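You operate a simulated robot arm through the tools that you are given. There is no shell and no other tool.

The job below is to be done with a simulated robot arm. You get a single attempt, and the scene is never put back.

TASK
Put things in order on the front table. At the end: the brown little coil from the front table stands on top of the brown carton (marked "SLEEVES"); the blue glue bottle from the front table stands where the brown block stood; the brown block from the front table stands where the silver steel cup stood; the silver steel cup from the front table stands where the brown little coil stood; whatever was shut is shut again. Leave all else as you found it, and nothing knocked over.

Only the result counts: the job must be done as asked and must still hold three seconds after the hand-in. Knocking over, shifting, dropping, spilling or breaking anything else fails it.

THE ROBOT
A 7-joint arm with a two-finger gripper, fixed in place. Base frame: the origin is at the foot of the arm, x ahead of it, y to its left, z up; the work surface is at about z = 0. Readings come in m, rad, newtons and seconds.
With the tool pointing down near the work surface it reaches from about 0.16 to 0.38 m from the base axis. Its first joint turns from -1.257 to 1.257 rad. Payload 0.6 kg.
Tool frame: the origin (TCP) lies between the finger pads and is the grasp point; the fingertips stand 0.022 m ahead of it; z points along the fingers, y is the line along which they close. Largest opening 0.092 m; the body of the gripper starts 0.065 m behind the TCP.
Orientation is that of the tool frame in the base frame, as a unit quaternion [x, y, z, w]. With the fingers straight down and closing along the base's y, the tool's x points along the base's -x, its y along +y and its z along -z.

THE INTERFACE
- The arm moves only by the tool play_rows. Its argument "deltas" is a list of rows, each a list of 7 numbers: the turn, a rotation vector about the tool's x, y, z in rad, then the shift along the tool's x, y, z in m, then the opening, from 0 (shut) to 1 (fully open). In form: [[rx, ry, rz, tx, ty, tz, claw], ...]. A call has 1 to 20 rows; each row is the pose to reach, as a shift and turn from the pose commanded when the call began, along the tool's axes at that moment. Rows are played at 5 a second. More than 0.05 m and 0.15 rad between two rows, or a gripper value outside its range, and nothing of the call is played. A pose out of reach is approached as far as the arm can. The call stops where the force on the tool passes 40 N (or 10 N more than at its start, if that is more) or the arm is blocked; 0.2 s more then pass. Each finger halts on what it meets, pressing with about 26 N; the grip force reading is that of the motor and also rises with nothing between the fingers. The clock runs only during rows and for 0.2 s after the last one: add rows that repeat a pose to give the fingers time. The reply holds the time, the measured pose of the TCP, the force on the tool along the base axes, the opening and the grip force, in the units named above and with some noise, with the torque about the TCP (base axes, N m) and any sound that the robot's microphone picked up, and new pictures: "pictures" is both (left out), scene, wrist or none.
- Cameras (640 x 400 px; columns grow to the right, rows downward): "scene" is fixed at [0.0358, -0.2614, 0.3966]; the picture's right is [0.90, -0.43, 0.00], its down [-0.27, -0.56, -0.78] and it looks along [0.34, 0.71, -0.62] (base axes); focal length 214 px, centre (320, 200). "wrist" rides on the gripper at [0.071, 0.019, -0.102] in the tool frame; the picture's right is [-0.26, 0.97, 0.00], its down [-0.75, -0.20, -0.62] and it looks along [-0.60, -0.16, 0.78] (tool axes); focal length 280 px, centre (320, 200). There is no depth. A picture from a camera that has moved, and an enlarged one, comes with that camera's place and axes in the base frame and with its lens.
- enlarge(camera, box): a new picture of the part [left, top, right, bottom] of that camera's present view, enlarged. It takes no simulated time.
- sign_off(): hands the job in; it is judged then, once.

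Nothing tells you positions but the pictures and the camera data. Unless the task says otherwise, let go and move clear before handing in.

The tools are called after ">>>" as name(argument=value, ...) on one line, values as JSON. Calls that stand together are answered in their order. play_rows: Moves the arm, as the interface text tells. Its arguments: {"type":"object","properties":{"deltas":{"type":"array","items":{"type":"array","items":{"type":"number"}}},"pictures":{"type":"string","enum":["both","scene","wrist","none"]}},"required":["deltas"]} The other tools are called the same way: enlarge (camera, box) takes an enlarged picture of a part of a camera's view; sign_off () hands the job in.

At the start:

```text
time_s: 0.0
tool_pos: [0.2478, 0.0282, 0.2419]
ee_rot: [0.0, 1.0, 0.001, 0.0]
force: [0.0, 0.2, -0.2]
moment: [-0.03, 0.01, 0.04]
opening: 0.0918
gripper_force: 0.2
```

scene: 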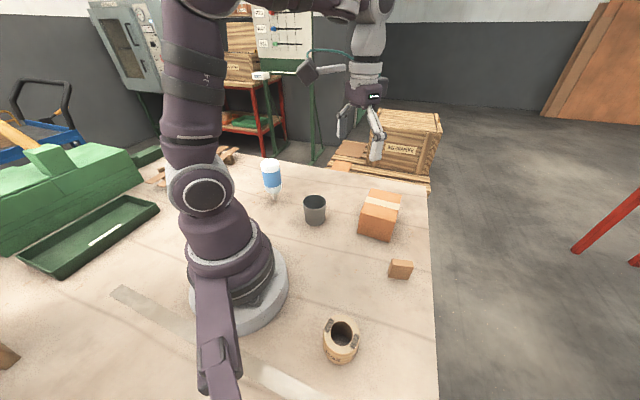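
wrist: 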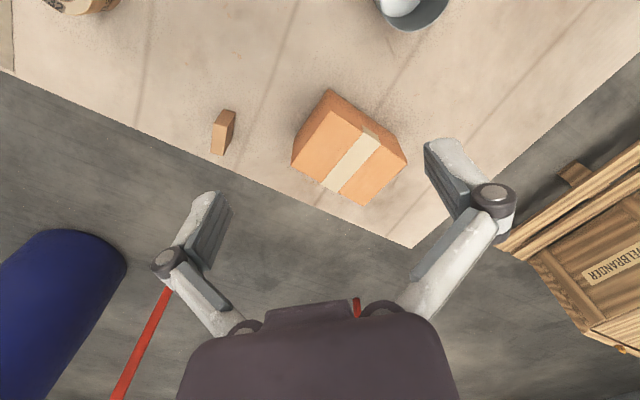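

I see a table with a blue-and-white glue bottle, a steel cup, a brown carton, a small brown block and a coil-like object. I'll look closer before moving anything.

>>> enlarge(camera="scene", box=[240, 140, 440, 265])

>>> enlarge(camera="scene", box=[280, 240, 440, 380])

>>> enlarge(camera="wrist", box=[0, 0, 480, 220])

```text
3.20 times, centred on (340, 202) of scene
camera zoom: at [0.0358, -0.2614, 0.3966], right [0.9, -0.43, 0.0], down [-0.27, -0.56, -0.78], along [0.34, 0.71, -0.62], focal length 686 px, centre (256, 192)
```

zoom: 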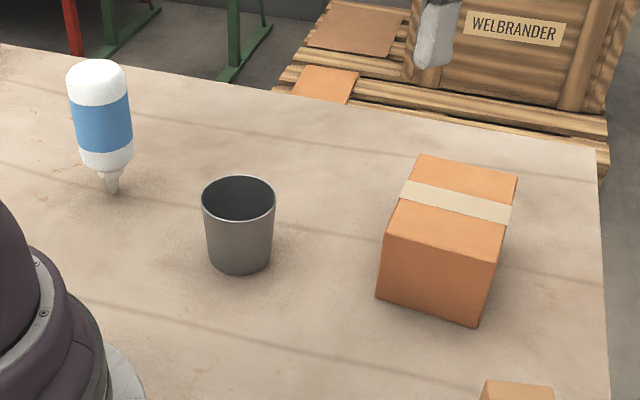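

```text
2.86 times, centred on (360, 310) of scene
camera zoom: at [0.0358, -0.2614, 0.3966], right [0.9, -0.43, 0.0], down [-0.27, -0.56, -0.78], along [0.34, 0.71, -0.62], focal length 613 px, centre (206, -114)
```

zoom: 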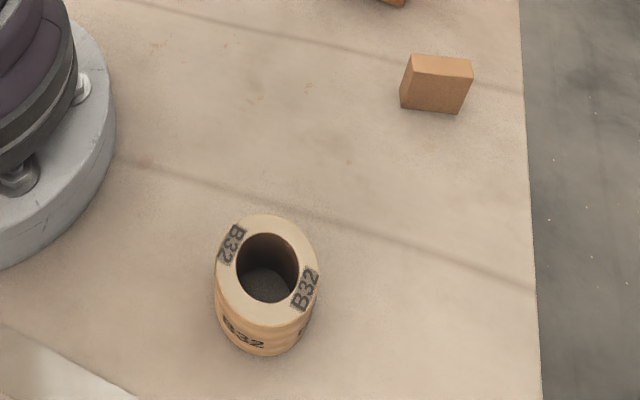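

```text
1.33 times, centred on (240, 110) of wrist
camera zoom: at [0.1755, 0.0467, 0.3435], right [0.26, 0.97, 0.0], down [0.75, -0.2, 0.62], along [0.6, -0.16, -0.78], focal length 374 px, centre (427, 320)
```

zoom: 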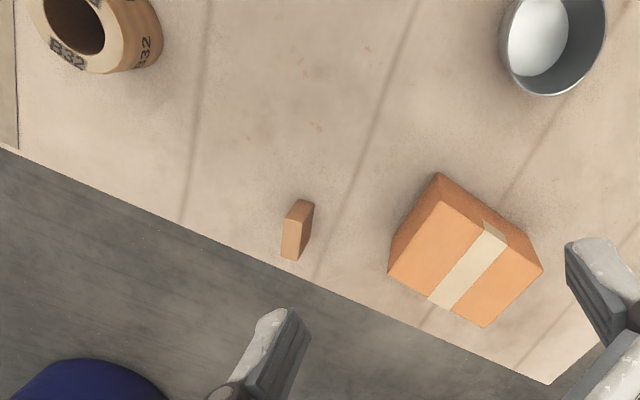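

The table holds a glue bottle that seems to stand on its nozzle at about (0.133, 0.245), a cup at about (0.204, 0.125) and a carton at about (0.346, 0.04). The block is at about (0.29, -0.10) and the coil at about (0.118, -0.161). I'll look closer at the bottle and carton, then hover over the coil.

>>> enlarge(camera="scene", box=[250, 150, 298, 210])

>>> enlarge(camera="scene", box=[340, 180, 420, 250])

>>> play_rows(deltas=[[0, 0, 0.094, 0.01, -0.019, 0, 1], [0, 0, 0.188, 0.022, -0.038, 0, 1], [0, 0, 0.282, 0.035, -0.057, 0, 1], [0, 0, 0.376, 0.048, -0.076, 0, 1], [0, 0, 0.47, 0.061, -0.095, 0.01, 1], [0, 0, 0.564, 0.075, -0.114, 0.02, 1], [0, 0, 0.658, 0.089, -0.133, 0.03, 1], [0, 0, 0.752, 0.103, -0.152, 0.04, 1], [0, 0, 0.846, 0.116, -0.171, 0.05, 1], [0, 0, 0.94, 0.13, -0.189, 0.06, 1], [0, 0, 0.94, 0.13, -0.189, 0.06, 1]])

```text
6.67 times, centred on (274, 180) of scene
camera zoom: at [0.0358, -0.2614, 0.3966], right [0.9, -0.43, 0.0], down [-0.27, -0.56, -0.78], along [0.34, 0.71, -0.62], focal length 1430 px, centre (627, 333)
```

zoom: 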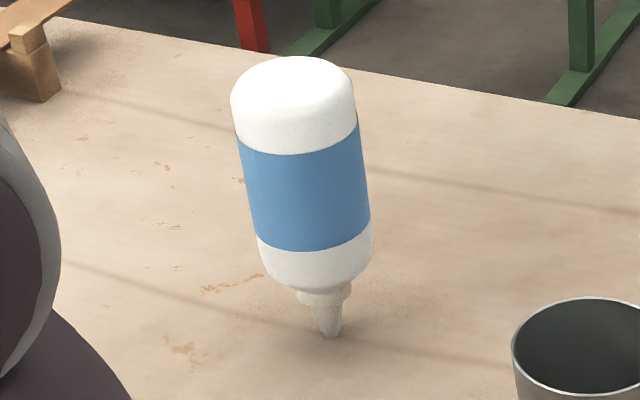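

```text
5.71 times, centred on (380, 215) of scene
camera zoom: at [0.0358, -0.2614, 0.3966], right [0.9, -0.43, 0.0], down [-0.27, -0.56, -0.78], along [0.34, 0.71, -0.62], focal length 1226 px, centre (-23, 114)
```

zoom: 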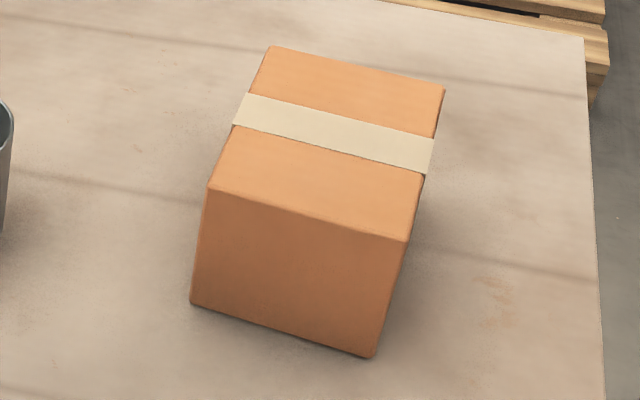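

```text
time_s: 2.4
tool_pos: [0.1166, -0.1606, 0.1803]
ee_rot: [0.452, 0.892, 0.0, 0.0]
force: [-0.5, -0.2, 0.6]
moment: [0.02, 0.01, -0.03]
opening: 0.0921
gripper_force: 0.0
camera wrist: at [0.0891, -0.0933, 0.2835], right [0.93, 0.36, 0.0], down [0.28, -0.73, 0.63], along [0.22, -0.58, -0.78], focal length 280 px, centre (320, 200)
```

scene: 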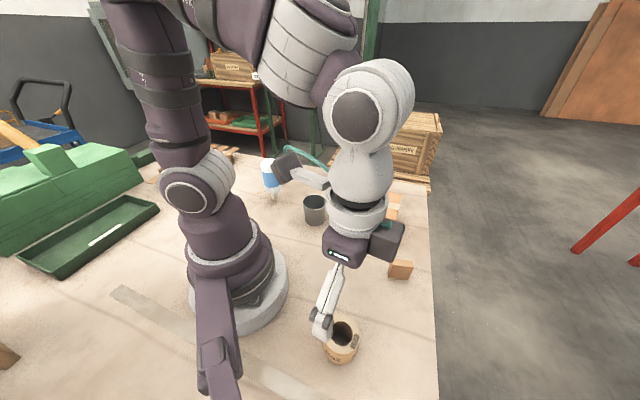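
wrist: 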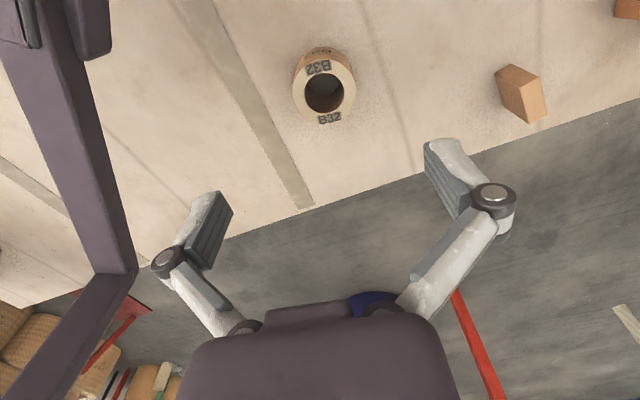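

The hover worked and the wrist camera sees the coil just ahead and below. I'll enlarge it to get its exact centre.

>>> enlarge(camera="wrist", box=[260, 30, 388, 140])

>>> enlarge(camera="wrist", box=[470, 30, 598, 140])

>>> enlarge(camera="scene", box=[160, 230, 300, 400])

```text
3.64 times, centred on (324, 85) of wrist
camera zoom: at [0.0891, -0.0933, 0.2835], right [0.93, 0.36, 0.0], down [0.28, -0.73, 0.63], along [0.22, -0.58, -0.78], focal length 1020 px, centre (306, 618)
```

zoom: 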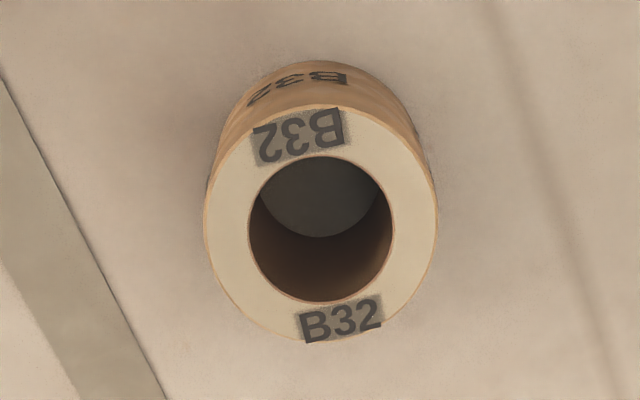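

```text
3.64 times, centred on (534, 85) of wrist
camera zoom: at [0.0891, -0.0933, 0.2835], right [0.93, 0.36, 0.0], down [0.28, -0.73, 0.63], along [0.22, -0.58, -0.78], focal length 1020 px, centre (-458, 618)
```

zoom: 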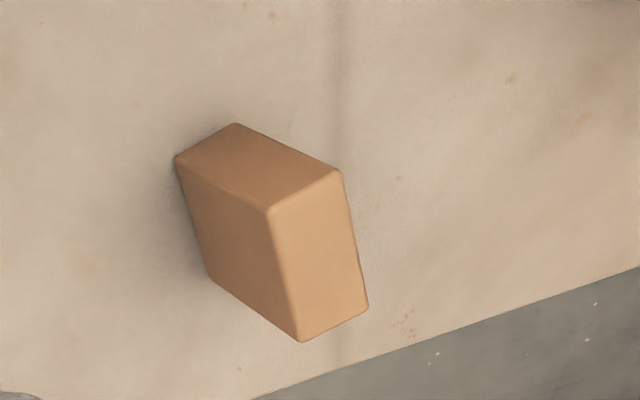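

```text
2.35 times, centred on (230, 315) of scene
camera zoom: at [0.0358, -0.2614, 0.3966], right [0.9, -0.43, 0.0], down [-0.27, -0.56, -0.78], along [0.34, 0.71, -0.62], focal length 505 px, centre (532, -71)
```

zoom: 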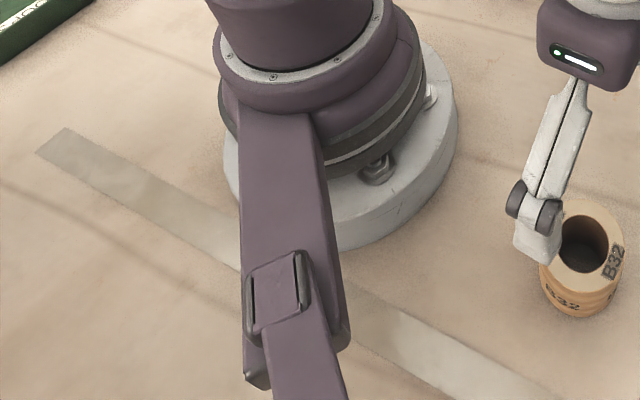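

The coil's centre is at about (0.119, -0.161), it is roughly 0.043 m tall and about 0.053 m across. I'll go straight down around it with the fingers open.

>>> play_rows(deltas=[[0, 0, 0, -0.0017, 0.0017, 0.03, 1], [0, 0, 0, -0.0017, 0.0017, 0.06, 1], [0, 0, 0, -0.0017, 0.0017, 0.085, 1], [0, 0, 0, -0.0017, 0.0017, 0.105, 1], [0, 0, 0, -0.0017, 0.0017, 0.12, 1], [0, 0, 0, -0.0017, 0.0017, 0.12, 1]])

```text
time_s: 3.8
tool_pos: [0.118, -0.1626, 0.06]
ee_rot: [0.454, 0.891, 0.001, 0.0]
force: [0.4, 0.0, 0.5]
moment: [0.01, 0.02, 0.0]
opening: 0.0922
gripper_force: 0.0
camera wrist: at [0.0913, -0.0934, 0.1627], right [0.93, 0.36, 0.0], down [0.28, -0.73, 0.62], along [0.22, -0.58, -0.78], focal length 280 px, centre (320, 200)
```

scene: 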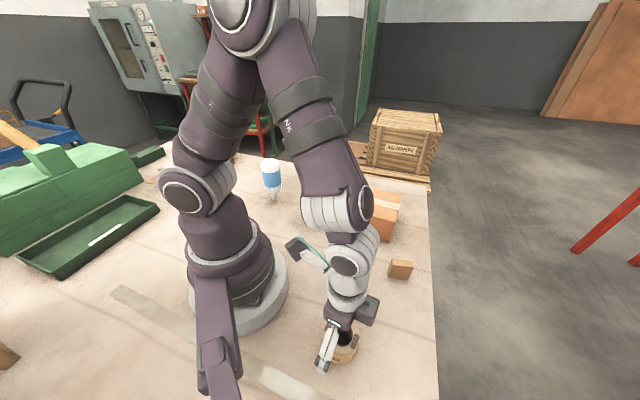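
wrist: 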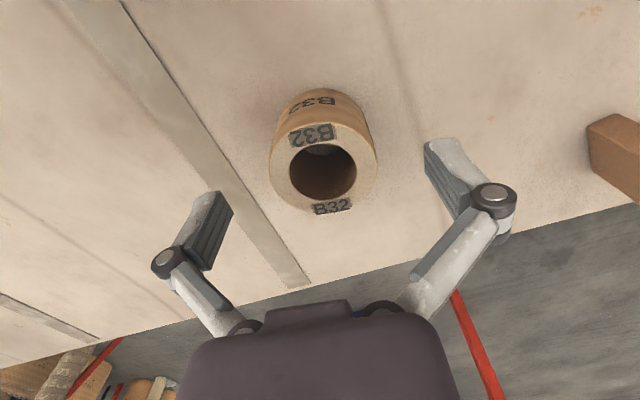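

The coil sits between the fingers. I'll go down to about z = 0.029 and close.

>>> play_rows(deltas=[[0, 0, 0, 0, 0.001, 0.016, 1], [0, 0, 0, 0, 0.001, 0.031, 1], [0, 0, 0, 0, 0.001, 0.031, 1], [0, 0, 0, 0, 0.001, 0.031, 0.5], [0, 0, 0, 0, 0.001, 0.031, 0.2], [0, 0, 0, 0, 0.001, 0.031, 0.2], [0, 0, 0, 0, 0.001, 0.031, 0.2], [0, 0, 0, 0, 0.001, 0.031, 0.2]])

```text
time_s: 5.6
tool_pos: [0.1186, -0.16, 0.029]
ee_rot: [0.453, 0.891, 0.0, 0.001]
force: [-0.3, 1.2, 3.5]
moment: [-0.01, -0.03, 0.04]
opening: 0.0538
gripper_force: 25.9
camera wrist: at [0.0921, -0.0922, 0.1321], right [0.93, 0.36, 0.0], down [0.28, -0.73, 0.63], along [0.22, -0.58, -0.78], focal length 280 px, centre (320, 200)
```

scene: 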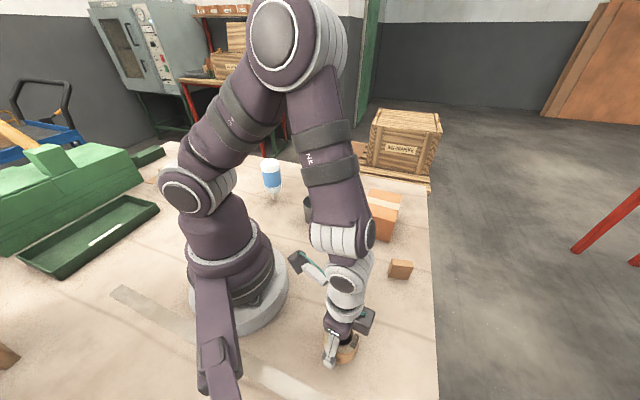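
wrist: 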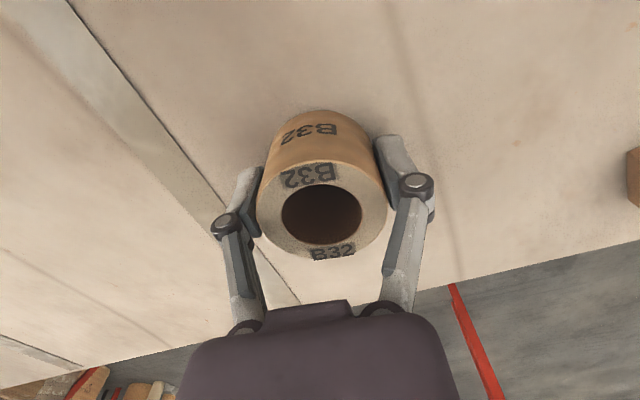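

The coil is held (opening 0.054). I'll lift it straight up and carry it high over to the carton, turning the wrist on the way.

>>> play_rows(deltas=[[0, 0, 0, 0, 0, -0.01, 0.2], [0, 0, 0, 0, 0, -0.03, 0.2], [0, 0, 0, 0, 0, -0.055, 0.2], [0, 0, 0, 0, 0, -0.08, 0.2], [0, 0, 0, 0, 0, -0.105, 0.2], [0, 0, 0, 0, 0, -0.13, 0.2], [0, 0, 0, 0, 0, -0.15, 0.2], [0, 0, 0, 0, 0, -0.15, 0.2]], pictures="both")

```text
time_s: 7.4
tool_pos: [0.1197, -0.1611, 0.181]
ee_rot: [0.454, 0.891, 0.0, 0.0]
force: [-0.3, 0.6, 0.5]
moment: [0.0, -0.01, -0.01]
opening: 0.0182
gripper_force: 0.1
camera wrist: at [0.0926, -0.093, 0.2838], right [0.93, 0.36, 0.0], down [0.28, -0.73, 0.63], along [0.22, -0.58, -0.78], focal length 280 px, centre (320, 200)
```

scene: 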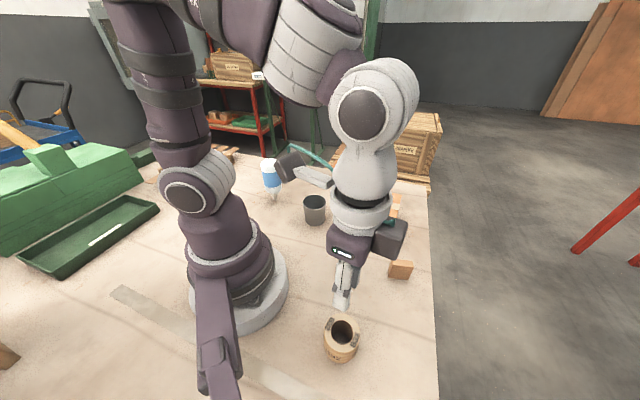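
wrist: 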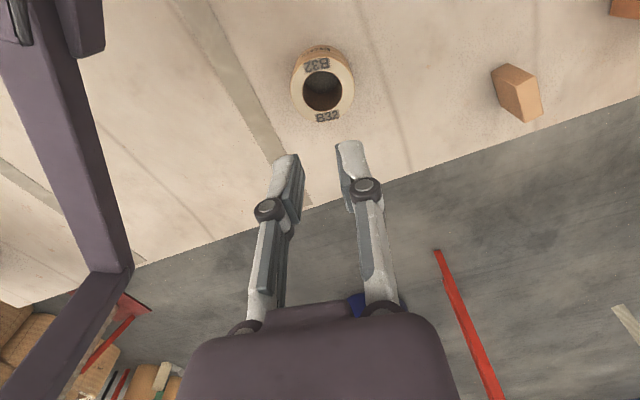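

The coil slipped out and is still standing at its spot, so the grip on it is slippery. I'll check that it hasn't moved before trying again.

>>> enlarge(camera="wrist", box=[260, 30, 388, 140])

>>> enlarge(camera="scene", box=[280, 240, 440, 380])

```text
3.64 times, centred on (324, 85) of wrist
camera zoom: at [0.0926, -0.093, 0.2838], right [0.93, 0.36, 0.0], down [0.28, -0.73, 0.63], along [0.22, -0.58, -0.78], focal length 1020 px, centre (306, 618)
```

zoom: 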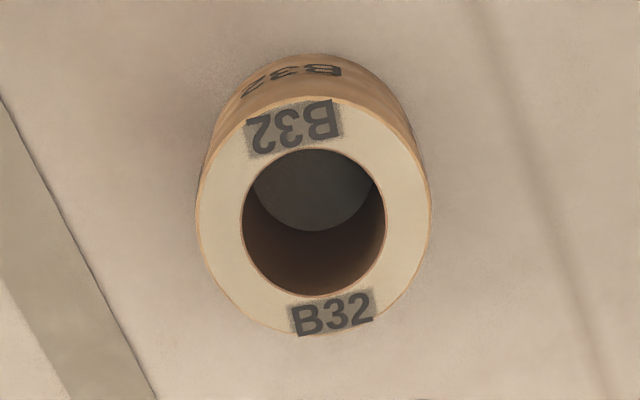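

```text
2.86 times, centred on (360, 310) of scene
camera zoom: at [0.0358, -0.2614, 0.3966], right [0.9, -0.43, 0.0], down [-0.27, -0.56, -0.78], along [0.34, 0.71, -0.62], focal length 613 px, centre (206, -114)
```

zoom: 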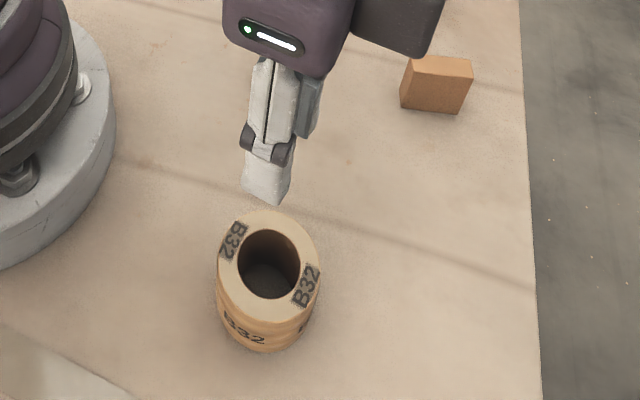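

The coil shifted only about 2 mm and is still standing. I'll reopen, descend a little lower, grip at full closing command, and then lift only a few millimetres while reading the forces.

>>> play_rows(deltas=[[0, 0, 0, 0.0005, 0.002, 0, 1], [0, 0, 0, 0.0005, 0.002, 0, 1], [0, 0, 0, 0.0005, 0.002, 0.02, 1], [0, 0, 0, 0.0005, 0.002, 0.05, 1], [0, 0, 0, 0.0005, 0.002, 0.08, 1], [0, 0, 0, 0.0005, 0.002, 0.11, 1], [0, 0, 0, 0.0005, 0.002, 0.135, 1], [0, 0, 0, 0.0005, 0.002, 0.15, 1], [0, 0, 0, 0.0005, 0.002, 0.156, 1], [0, 0, 0, 0.0005, 0.002, 0.156, 1], [0, 0, 0, 0.0005, 0.002, 0.156, 0.6], [0, 0, 0, 0.0005, 0.002, 0.156, 0], [0, 0, 0, 0.0005, 0.002, 0.156, 0], [0, 0, 0, 0.0005, 0.002, 0.156, 0], [0, 0, 0, 0.0005, 0.002, 0.156, 0], [0, 0, 0, 0.0005, 0.002, 0.156, 0], [0, 0, 0, 0.0005, 0.002, 0.156, 0]])

```text
time_s: 11.0
tool_pos: [0.1233, -0.1588, 0.0236]
ee_rot: [0.454, 0.891, 0.0, 0.0]
force: [0.1, 0.7, -0.8]
moment: [0.02, 0.0, -0.03]
opening: 0.0535
gripper_force: 26.1
camera wrist: at [0.0957, -0.0909, 0.1266], right [0.93, 0.36, 0.0], down [0.28, -0.73, 0.62], along [0.22, -0.58, -0.78], focal length 280 px, centre (320, 200)
```

scene: 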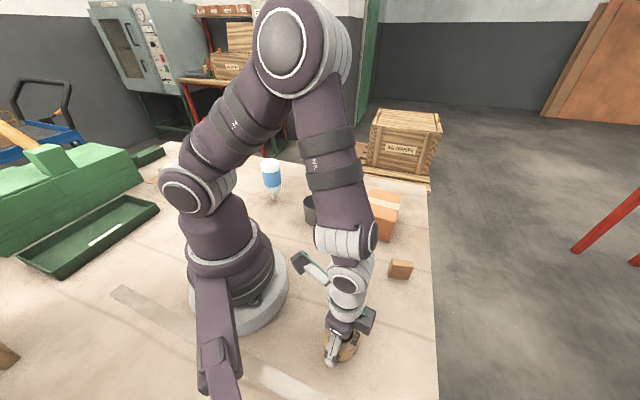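
wrist: 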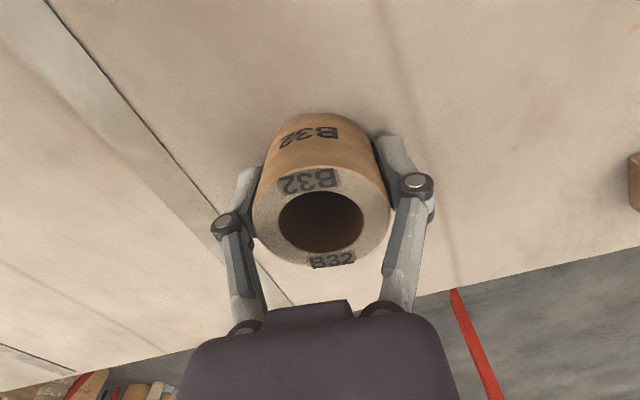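

Gripped again at opening 0.0535 and z = 0.024. I'll lift only slightly and slowly and watch the force.

>>> play_rows(deltas=[[0, 0, 0, 0, 0, -0.002, 0], [0, 0, 0, 0, 0, -0.004, 0], [0, 0, 0, 0, 0, -0.006, 0], [0, 0, 0, 0, 0, -0.006, 0]])

```text
time_s: 12.0
tool_pos: [0.1222, -0.1588, 0.0304]
ee_rot: [0.453, 0.891, -0.001, 0.0]
force: [0.4, -0.5, -0.7]
moment: [0.03, 0.03, 0.0]
opening: 0.0534
gripper_force: 26.2
camera wrist: at [0.0955, -0.0911, 0.1322], right [0.93, 0.36, 0.0], down [0.28, -0.73, 0.63], along [0.22, -0.58, -0.78], focal length 280 px, centre (320, 200)
```

scene: 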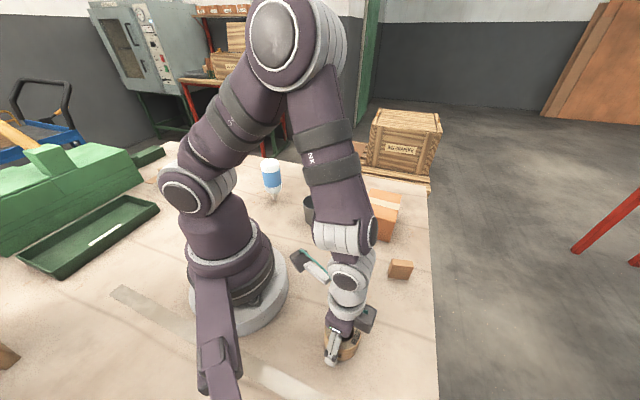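
wrist: 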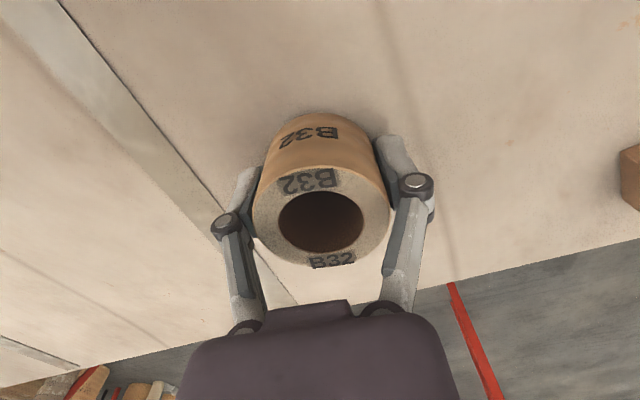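

The coil came up with the fingers this time and didn't slip relative to them. I'll keep lifting gently and check again.

>>> play_rows(deltas=[[0, 0, 0, 0, 0, -0.002, 0], [0, 0, 0, 0, 0, -0.005, 0], [0, 0, 0, 0, 0, -0.008, 0], [0, 0, 0, 0, 0, -0.012, 0], [0, 0, 0, 0, 0, -0.012, 0]])

```text
time_s: 13.2
tool_pos: [0.1205, -0.1596, 0.0427]
ee_rot: [0.453, 0.891, 0.0, 0.0]
force: [0.1, 0.4, -1.4]
moment: [-0.02, -0.01, 0.01]
opening: 0.0534
gripper_force: 25.7
camera wrist: at [0.0941, -0.0909, 0.1453], right [0.93, 0.36, 0.0], down [0.28, -0.73, 0.62], along [0.22, -0.58, -0.78], focal length 280 px, centre (320, 200)
```

scene: 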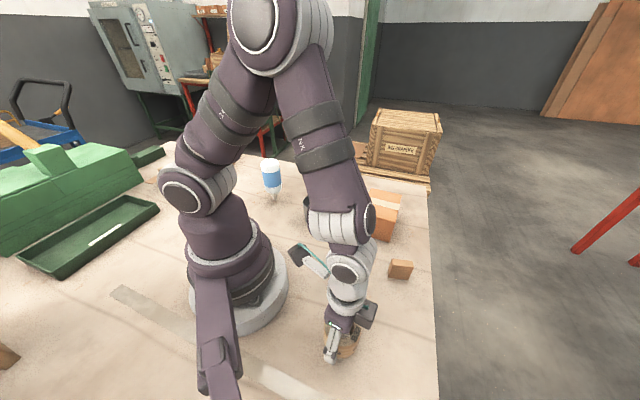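
wrist: 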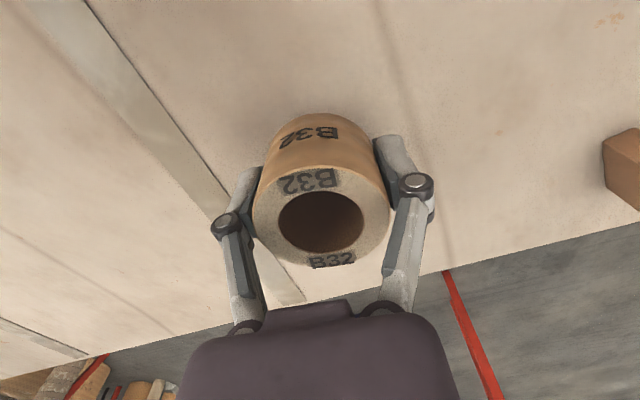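

It is still held firmly, and the weight reads about 1 N. I'll keep lifting gently to carrying height.

>>> play_rows(deltas=[[0, 0, 0, 0, 0, -0.003, 0], [0, 0, 0, 0, 0, -0.008, 0], [0, 0, 0, 0, 0, -0.015, 0], [0, 0, 0, 0, 0, -0.023, 0], [0, 0, 0, 0, 0, -0.032, 0], [0, 0, 0, 0, 0, -0.041, 0], [0, 0, 0, 0, 0, -0.05, 0], [0, 0, 0, 0, 0, -0.059, 0], [0, 0, 0, 0, 0, -0.068, 0], [0, 0, 0, 0, 0, -0.077, 0], [0, 0, 0, 0, 0, -0.085, 0], [0, 0, 0, 0, 0, -0.092, 0], [0, 0, 0, 0, 0, -0.097, 0], [0, 0, 0, 0, 0, -0.1, 0], [0, 0, 0, 0, 0, -0.1, 0]])

```text
time_s: 16.4
tool_pos: [0.1206, -0.1582, 0.1431]
ee_rot: [0.453, 0.891, 0.0, 0.0]
force: [0.9, 0.5, -0.9]
moment: [-0.02, 0.03, -0.04]
opening: 0.0536
gripper_force: 25.8
camera wrist: at [0.0943, -0.0904, 0.2449], right [0.93, 0.36, 0.0], down [0.28, -0.73, 0.62], along [0.22, -0.58, -0.78], focal length 280 px, centre (320, 200)
```

scene: 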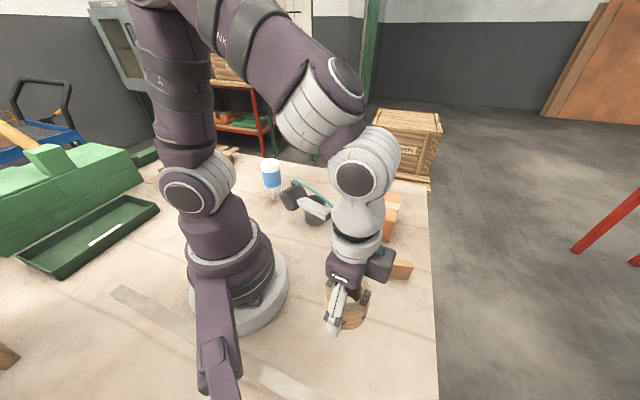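
wrist: 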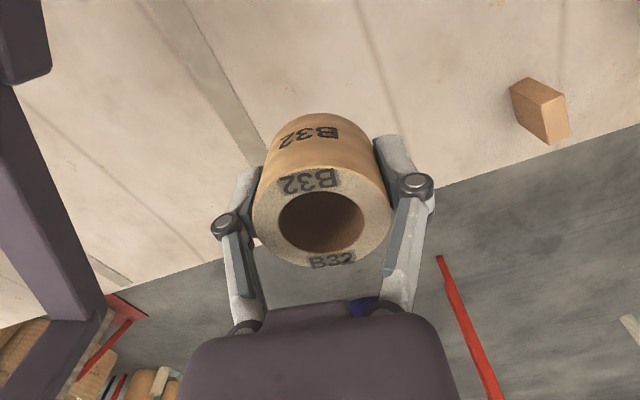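

The coil is firmly held. The carton's top centre is at about (0.345, 0.037) and z = 0.0675, so I'll carry the coil there at a safe height.

>>> play_rows(deltas=[[0, 0, -0.0104, 0.0003, 0.0029, -0.001, 0], [0, 0, -0.0364, 0.0009, 0.0103, -0.003, 0], [0, 0, -0.078, 0.002, 0.0221, -0.006, 0], [0, 0, -0.13, 0.0033, 0.0368, -0.01, 0], [0, 0, -0.1872, 0.0048, 0.053, -0.014, 0], [0, 0, -0.2496, 0.0063, 0.0707, -0.018, 0], [0, 0, -0.312, 0.0079, 0.0884, -0.021, 0], [0, 0, -0.3744, 0.0095, 0.106, -0.022, 0], [0, 0, -0.4368, 0.0111, 0.1237, -0.022, 0], [0, 0, -0.4992, 0.0127, 0.1414, -0.022, 0], [0, 0, -0.5616, 0.0143, 0.159, -0.022, 0], [0, 0, -0.624, 0.0158, 0.1767, -0.022, 0], [0, 0, -0.6864, 0.0174, 0.1944, -0.022, 0], [0, 0, -0.7488, 0.019, 0.212, -0.022, 0], [0, 0, -0.8112, 0.0206, 0.2297, -0.022, 0], [0, 0, -0.8736, 0.0222, 0.2474, -0.022, 0], [0, 0, -0.9256, 0.0235, 0.2621, -0.022, 0], [0, 0, -0.9724, 0.0247, 0.2754, -0.022, 0], [0, 0, -1.0088, 0.0256, 0.2857, -0.022, 0], [0, 0, -1.04, 0.0264, 0.2945, -0.022, 0]])

```text
time_s: 20.6
tool_pos: [0.3426, 0.0355, 0.1632]
ee_rot: [-0.051, 0.999, 0.0, 0.001]
force: [0.8, 0.1, -0.4]
moment: [0.0, 0.02, 0.0]
opening: 0.0535
gripper_force: 26.6
camera wrist: at [0.27, 0.0457, 0.2662], right [0.16, 0.99, 0.0], down [0.77, -0.13, 0.62], along [0.62, -0.1, -0.78], focal length 280 px, centre (320, 200)
```

scene: 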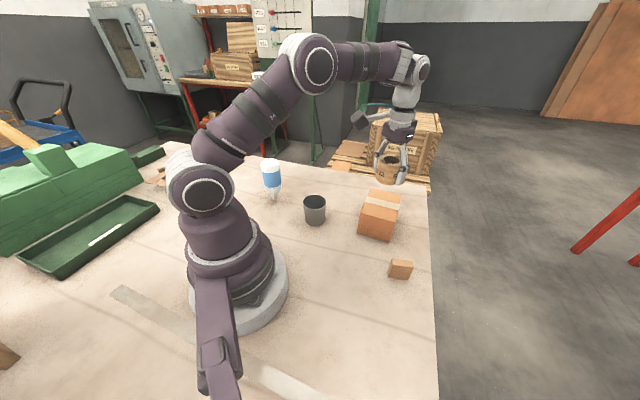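
wrist: 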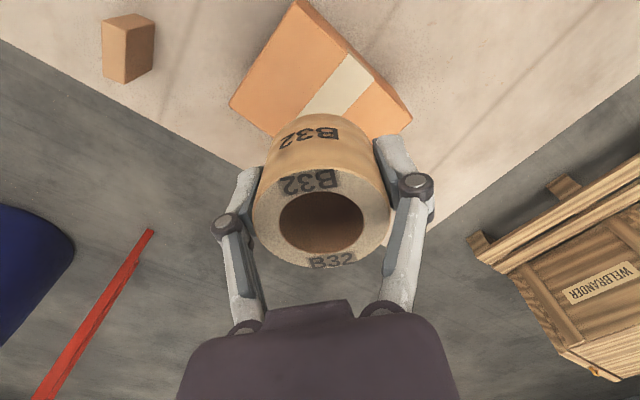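

The carton corners in the wrist view confirm its centre at about (0.345, 0.036), and the coil is right above it. I'll lower it gently to just above the carton top.

>>> play_rows(deltas=[[0, 0, 0, -0.001, 0, 0.004, 0], [0, 0, 0, -0.001, 0, 0.012, 0], [0, 0, 0, -0.001, 0, 0.022, 0], [0, 0, 0, -0.001, 0, 0.032, 0], [0, 0, 0, -0.001, 0, 0.042, 0], [0, 0, 0, -0.001, 0, 0.051, 0], [0, 0, 0, -0.001, 0, 0.058, 0], [0, 0, 0, -0.001, 0, 0.063, 0], [0, 0, 0, -0.001, 0, 0.066, 0], [0, 0, 0, -0.001, 0, 0.068, 0], [0, 0, 0, -0.001, 0, 0.068, 0]])

```text
time_s: 23.0
tool_pos: [0.3437, 0.0365, 0.0965]
ee_rot: [-0.05, 0.999, 0.0, 0.0]
force: [0.7, 1.4, -0.7]
moment: [0.03, 0.0, -0.02]
opening: 0.0534
gripper_force: 25.3
camera wrist: at [0.2714, 0.0474, 0.1989], right [0.16, 0.99, 0.0], down [0.77, -0.13, 0.62], along [0.62, -0.1, -0.78], focal length 280 px, centre (320, 200)
```

scene: 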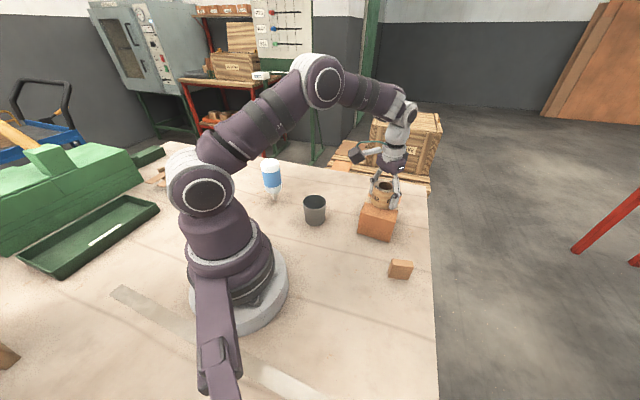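
wrist: 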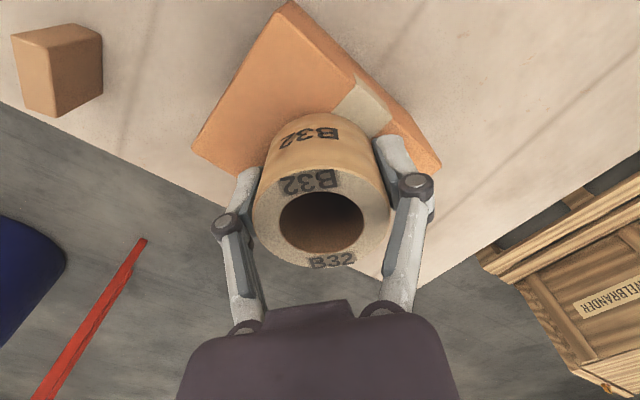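

There's no contact yet. I'll go down in 1 mm steps and watch the force.

>>> play_rows(deltas=[[0, 0, 0, 0, 0, 0.001, 0], [0, 0, 0, 0, 0, 0.002, 0], [0, 0, 0, 0, 0, 0.003, 0], [0, 0, 0, 0, 0, 0.003, 0]], pictures="none")

>>> enlarge(camera="scene", box=[340, 150, 430, 250])

```text
time_s: 24.0
tool_pos: [0.3434, 0.0361, 0.0933]
ee_rot: [-0.051, 0.999, 0.0, 0.001]
force: [-6.0, 1.4, 19.7]
moment: [0.04, 0.1, 0.08]
opening: 0.0534
gripper_force: 25.9
```

```text
4.00 times, centred on (385, 200) of scene
camera zoom: at [0.0358, -0.2614, 0.3966], right [0.9, -0.43, 0.0], down [-0.27, -0.56, -0.78], along [0.34, 0.71, -0.62], focal length 858 px, centre (60, 200)
```

zoom: 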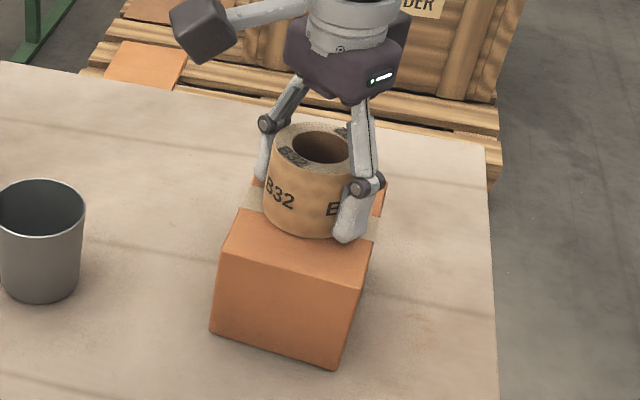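

The coil is touching the carton at about 20 N. I'll ease off a little and then open.

>>> play_rows(deltas=[[0, 0, 0, 0, 0, -0.001, 0], [0, 0, 0, 0, 0, -0.0016, 0], [0, 0, 0, 0, 0, -0.0016, 0]], pictures="none")

```text
time_s: 24.8
tool_pos: [0.3452, 0.0355, 0.0946]
ee_rot: [-0.051, 0.999, 0.0, 0.0]
force: [-0.5, -1.0, -1.4]
moment: [-0.01, 0.0, -0.03]
opening: 0.0534
gripper_force: 25.9
```

>>> play_rows(deltas=[[0, 0, 0, 0, 0, 0.0007, 0], [0, 0, 0, 0, 0, 0.0007, 0.6], [0, 0, 0, 0, 0, 0.0007, 0.7], [0, 0, 0, 0, 0, 0.0007, 0.85], [0, 0, 0, 0, 0, 0.0007, 1], [0, 0, 0, 0, 0, 0.0007, 1], [0, 0, 0, 0, 0, 0.0007, 1]])

```text
time_s: 26.4
tool_pos: [0.3462, 0.0359, 0.0944]
ee_rot: [-0.049, 0.999, 0.0, -0.001]
force: [-0.1, 0.1, 0.3]
moment: [-0.04, 0.03, -0.01]
opening: 0.092
gripper_force: 0.0
camera wrist: at [0.2724, 0.0472, 0.1965], right [0.16, 0.99, 0.0], down [0.77, -0.13, 0.62], along [0.62, -0.1, -0.78], focal length 280 px, centre (320, 200)
```

scene: 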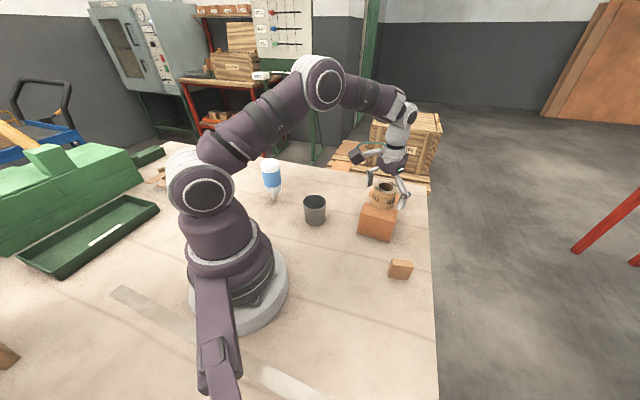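
wrist: 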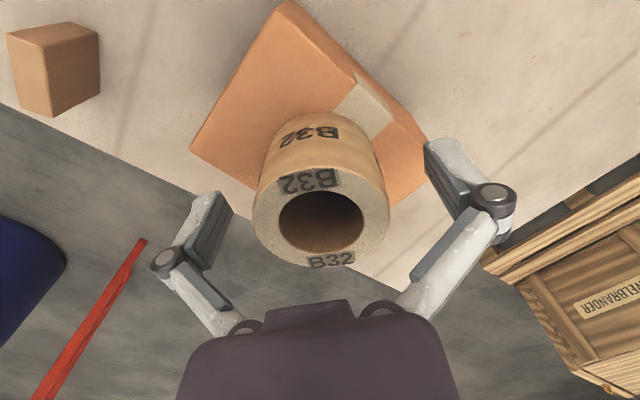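

The coil is released on the carton. I'll rise straight up clear of it.

>>> play_rows(deltas=[[0, 0, 0, 0, 0, -0.01, 1], [0, 0, 0, 0, 0, -0.025, 1], [0, 0, 0, 0, 0, -0.045, 1], [0, 0, 0, 0, 0, -0.065, 1], [0, 0, 0, 0, 0, -0.085, 1], [0, 0, 0, 0, 0, -0.105, 1], [0, 0, 0, 0, 0, -0.105, 1]])

>>> enlarge(camera="scene", box=[340, 150, 430, 250])

```text
time_s: 28.0
tool_pos: [0.3455, 0.0336, 0.2016]
ee_rot: [-0.05, 0.999, 0.001, 0.0]
force: [0.4, -0.4, 0.4]
moment: [0.02, 0.01, 0.02]
opening: 0.0918
gripper_force: 0.1
camera wrist: at [0.2722, 0.0455, 0.3043], right [0.16, 0.99, 0.0], down [0.77, -0.13, 0.62], along [0.62, -0.1, -0.78], focal length 280 px, centre (320, 200)
```

scene: 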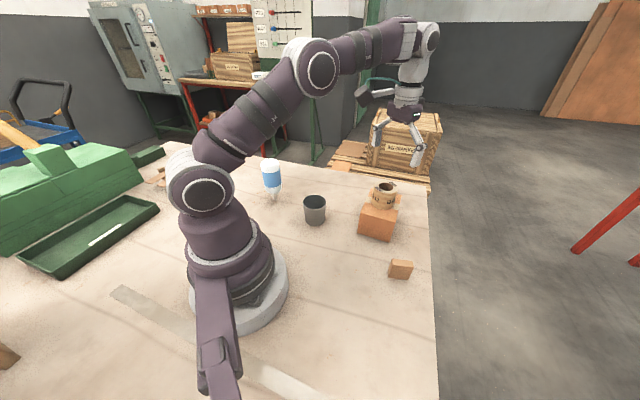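
wrist: 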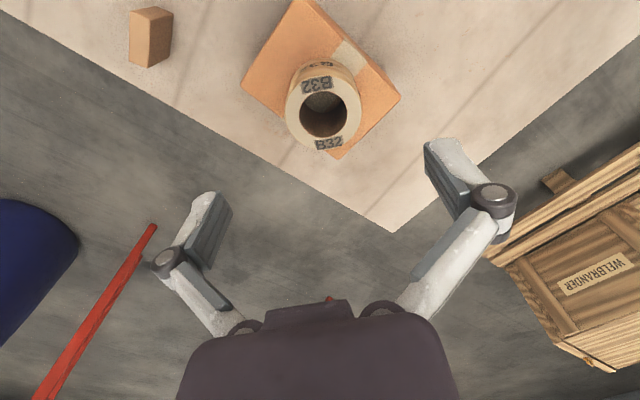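

```text
4.00 times, centred on (385, 200) of scene
camera zoom: at [0.0358, -0.2614, 0.3966], right [0.9, -0.43, 0.0], down [-0.27, -0.56, -0.78], along [0.34, 0.71, -0.62], focal length 858 px, centre (60, 200)
```

zoom: 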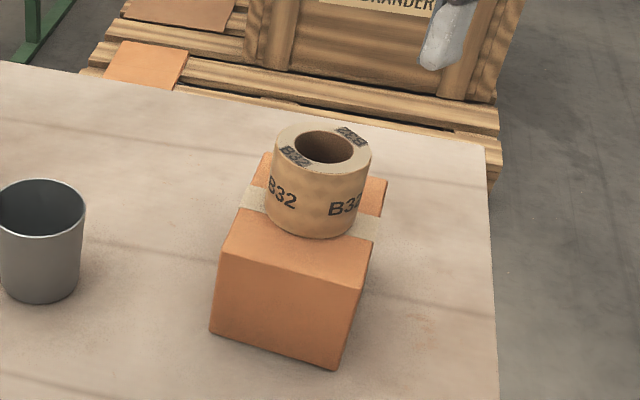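

The coil stands upright on the carton. Next I'll move over the cup to see it from above.

>>> play_rows(deltas=[[0, 0, -0.045, 0.0136, 0.0103, 0, 1], [0, 0, -0.09, 0.0272, 0.0205, 0, 1], [0, 0, -0.135, 0.0408, 0.0308, 0, 1], [0, 0, -0.18, 0.0544, 0.041, 0, 1], [0, 0, -0.225, 0.068, 0.0513, 0, 1], [0, 0, -0.27, 0.0816, 0.0615, 0, 1], [0, 0, -0.315, 0.0952, 0.0718, 0, 1], [0, 0, -0.36, 0.1088, 0.082, 0, 1], [0, 0, -0.405, 0.1224, 0.0923, 0, 1], [0, 0, -0.45, 0.136, 0.1025, 0, 1], [0, 0, -0.45, 0.136, 0.1025, 0, 1]])

>>> enlarge(camera="wrist", box=[240, 20, 400, 140])

>>> enlarge(camera="scene", box=[240, 140, 440, 265])

```text
time_s: 30.4
tool_pos: [0.1994, 0.1225, 0.2006]
ee_rot: [-0.272, 0.962, -0.001, 0.0]
force: [-0.5, 0.3, 0.6]
moment: [0.02, 0.01, 0.05]
opening: 0.0921
gripper_force: 0.2
camera wrist: at [0.1288, 0.1014, 0.3033], right [-0.28, 0.96, 0.0], down [0.75, 0.22, 0.62], along [0.6, 0.18, -0.78], focal length 280 px, centre (320, 200)
```

scene: 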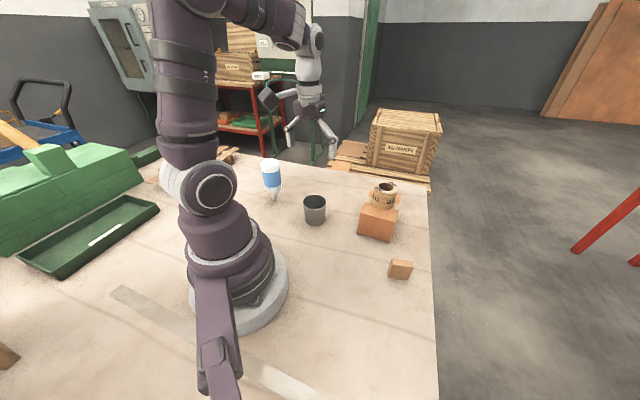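
wrist: 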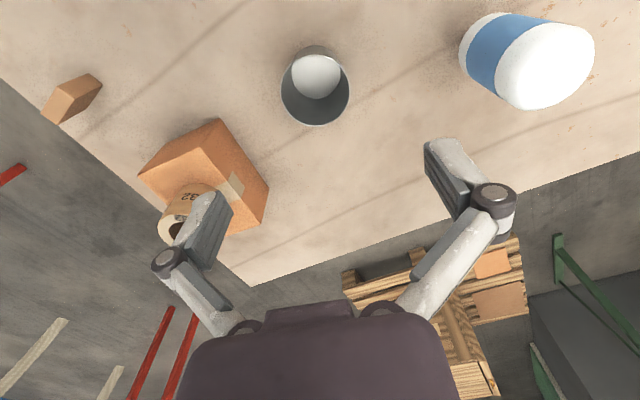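

```text
3.33 times, centred on (320, 80) of wrist
camera zoom: at [0.1288, 0.1014, 0.3033], right [-0.28, 0.96, 0.0], down [0.75, 0.22, 0.62], along [0.6, 0.18, -0.78], focal length 935 px, centre (320, 600)
```

zoom: 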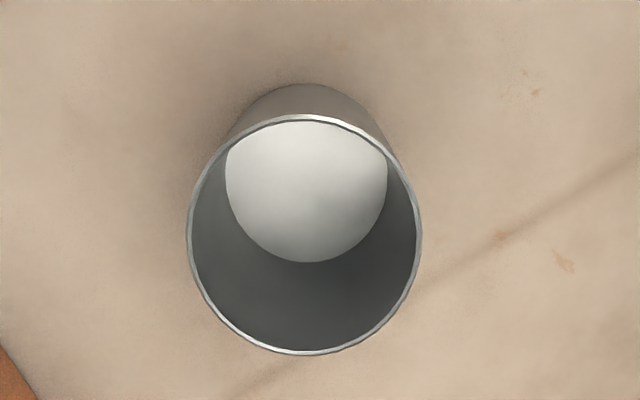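

```text
3.20 times, centred on (340, 202) of scene
camera zoom: at [0.0358, -0.2614, 0.3966], right [0.9, -0.43, 0.0], down [-0.27, -0.56, -0.78], along [0.34, 0.71, -0.62], focal length 686 px, centre (256, 192)
```

zoom: 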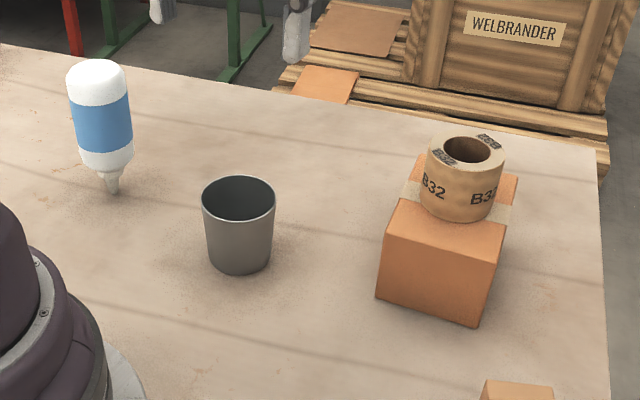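

The cup is upright with a light-coloured bottom, centred at about (0.201, 0.119), about 0.062 m tall with a rim 0.058 m across. I'll descend partway to check alignment.

>>> play_rows(deltas=[[0, 0, 0, 0.0003, -0.002, 0.02, 1], [0, 0, 0, 0.0006, -0.0041, 0.045, 1], [0, 0, 0, 0.0006, -0.0041, 0.07, 1], [0, 0, 0, 0.0006, -0.0041, 0.09, 1], [0, 0, 0, 0.0006, -0.0041, 0.1, 1], [0, 0, 0, 0.0006, -0.0041, 0.1, 1]])

>>> enlarge(camera="wrist", box=[160, 60, 480, 260])

```text
time_s: 31.8
tool_pos: [0.201, 0.1197, 0.1001]
ee_rot: [-0.271, 0.963, 0.0, 0.0]
force: [0.6, -0.5, 0.0]
moment: [0.0, 0.03, 0.02]
opening: 0.0923
gripper_force: 0.1
camera wrist: at [0.1299, 0.0994, 0.2021], right [-0.28, 0.96, 0.0], down [0.75, 0.22, 0.63], along [0.6, 0.18, -0.78], focal length 280 px, centre (320, 200)
```

scene: 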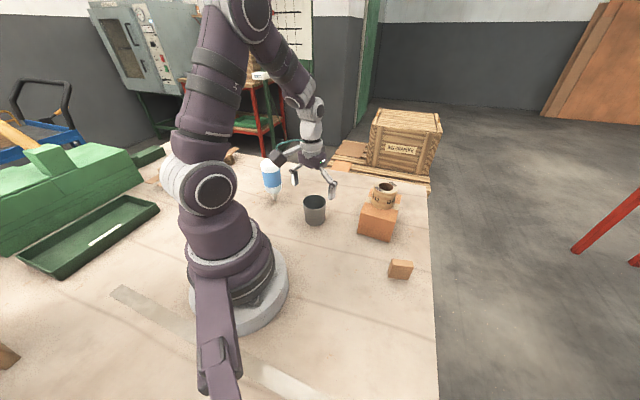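
wrist: 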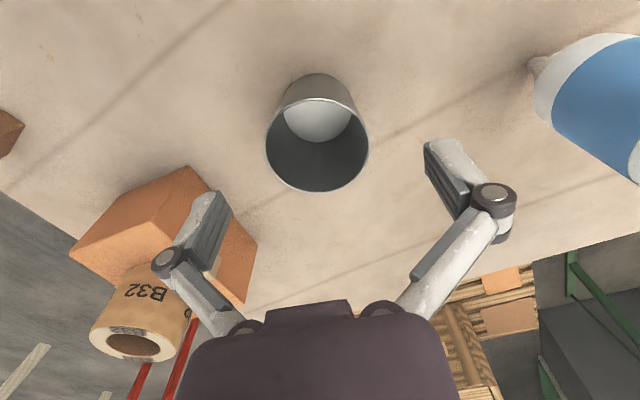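

```text
2.00 times, centred on (320, 160) of wrist
camera zoom: at [0.1299, 0.0994, 0.2021], right [-0.28, 0.96, 0.0], down [0.75, 0.22, 0.63], along [0.6, 0.18, -0.78], focal length 561 px, centre (320, 280)
```

zoom: 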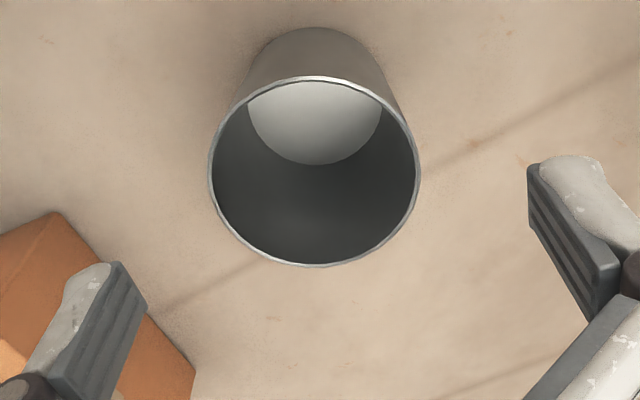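

The alignment is good to within about 1.5 mm. I'll descend to z = 0.04 and grip the cup.

>>> play_rows(deltas=[[0, 0, 0, 0.0004, -0.0015, 0.015, 1], [0, 0, 0, 0.0004, -0.0015, 0.03, 1], [0, 0, 0, 0.0004, -0.0015, 0.045, 1], [0, 0, 0, 0.0004, -0.0015, 0.056, 1], [0, 0, 0, 0.0004, -0.0015, 0.062, 1], [0, 0, 0, 0.0004, -0.0015, 0.062, 1], [0, 0, 0, 0.0004, -0.0015, 0.062, 0.7], [0, 0, 0, 0.0004, -0.0015, 0.062, 0.5], [0, 0, 0, 0.0004, -0.0015, 0.062, 0], [0, 0, 0, 0.0004, -0.0015, 0.062, 0], [0, 0, 0, 0.0004, -0.0015, 0.062, 0], [0, 0, 0, 0.0004, -0.0015, 0.062, 0]])

```text
time_s: 34.4
tool_pos: [0.2016, 0.1201, 0.0376]
ee_rot: [-0.271, 0.963, 0.0, 0.001]
force: [1.2, -0.4, 0.0]
moment: [-0.02, -0.02, -0.05]
opening: 0.0538
gripper_force: 26.2
camera wrist: at [0.1301, 0.098, 0.1391], right [-0.28, 0.96, 0.0], down [0.75, 0.22, 0.62], along [0.6, 0.18, -0.78], focal length 280 px, centre (320, 200)
```

scene: 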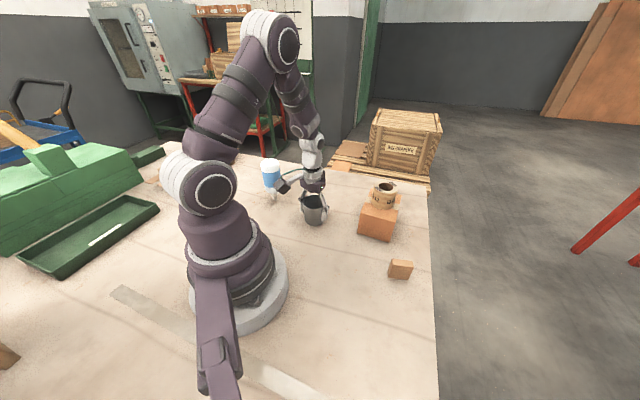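
wrist: 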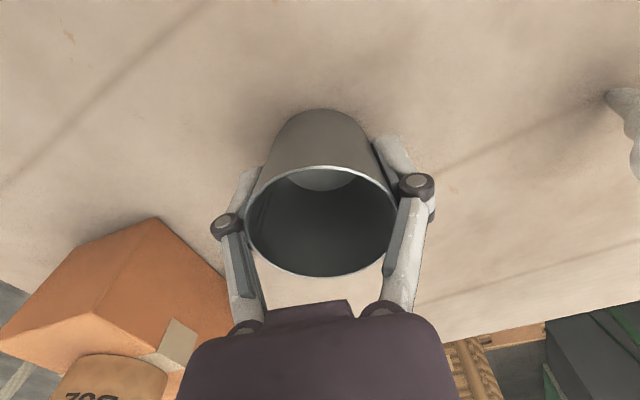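

The cup is gripped (opening 0.054). I'll lift gently a few millimetres first and check it holds.

>>> play_rows(deltas=[[0, 0, 0, 0, 0, -0.002, 0], [0, 0, 0, 0, 0, -0.005, 0], [0, 0, 0, 0, 0, -0.009, 0], [0, 0, 0, 0, 0, -0.014, 0], [0, 0, 0, 0, 0, -0.014, 0]])

```text
time_s: 35.6
tool_pos: [0.2015, 0.1202, 0.0502]
ee_rot: [-0.272, 0.962, 0.0, 0.0]
force: [-1.1, 0.9, -0.2]
moment: [-0.02, 0.01, -0.03]
opening: 0.0536
gripper_force: 25.6
camera wrist: at [0.1299, 0.0981, 0.153], right [-0.28, 0.96, 0.0], down [0.75, 0.22, 0.62], along [0.6, 0.18, -0.78], focal length 280 px, centre (320, 200)
```

scene: 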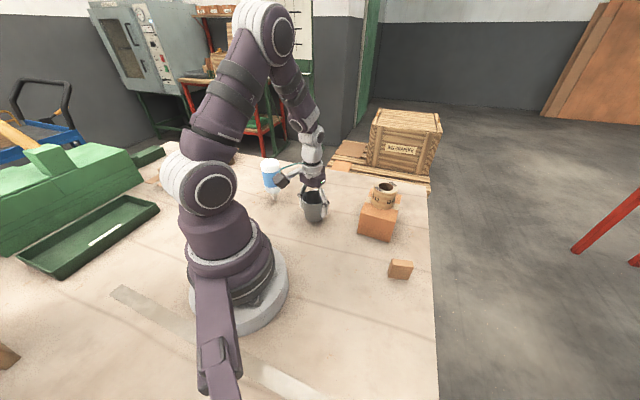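
wrist: 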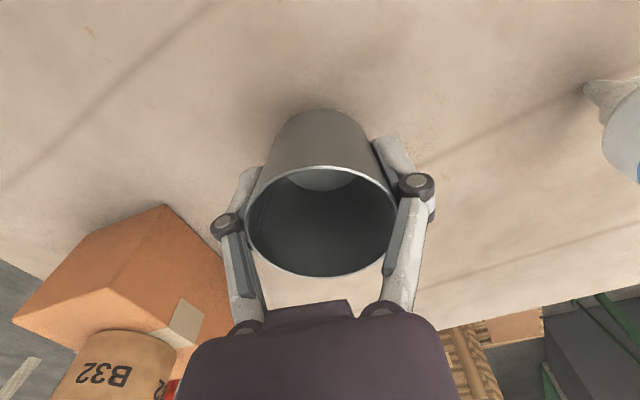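

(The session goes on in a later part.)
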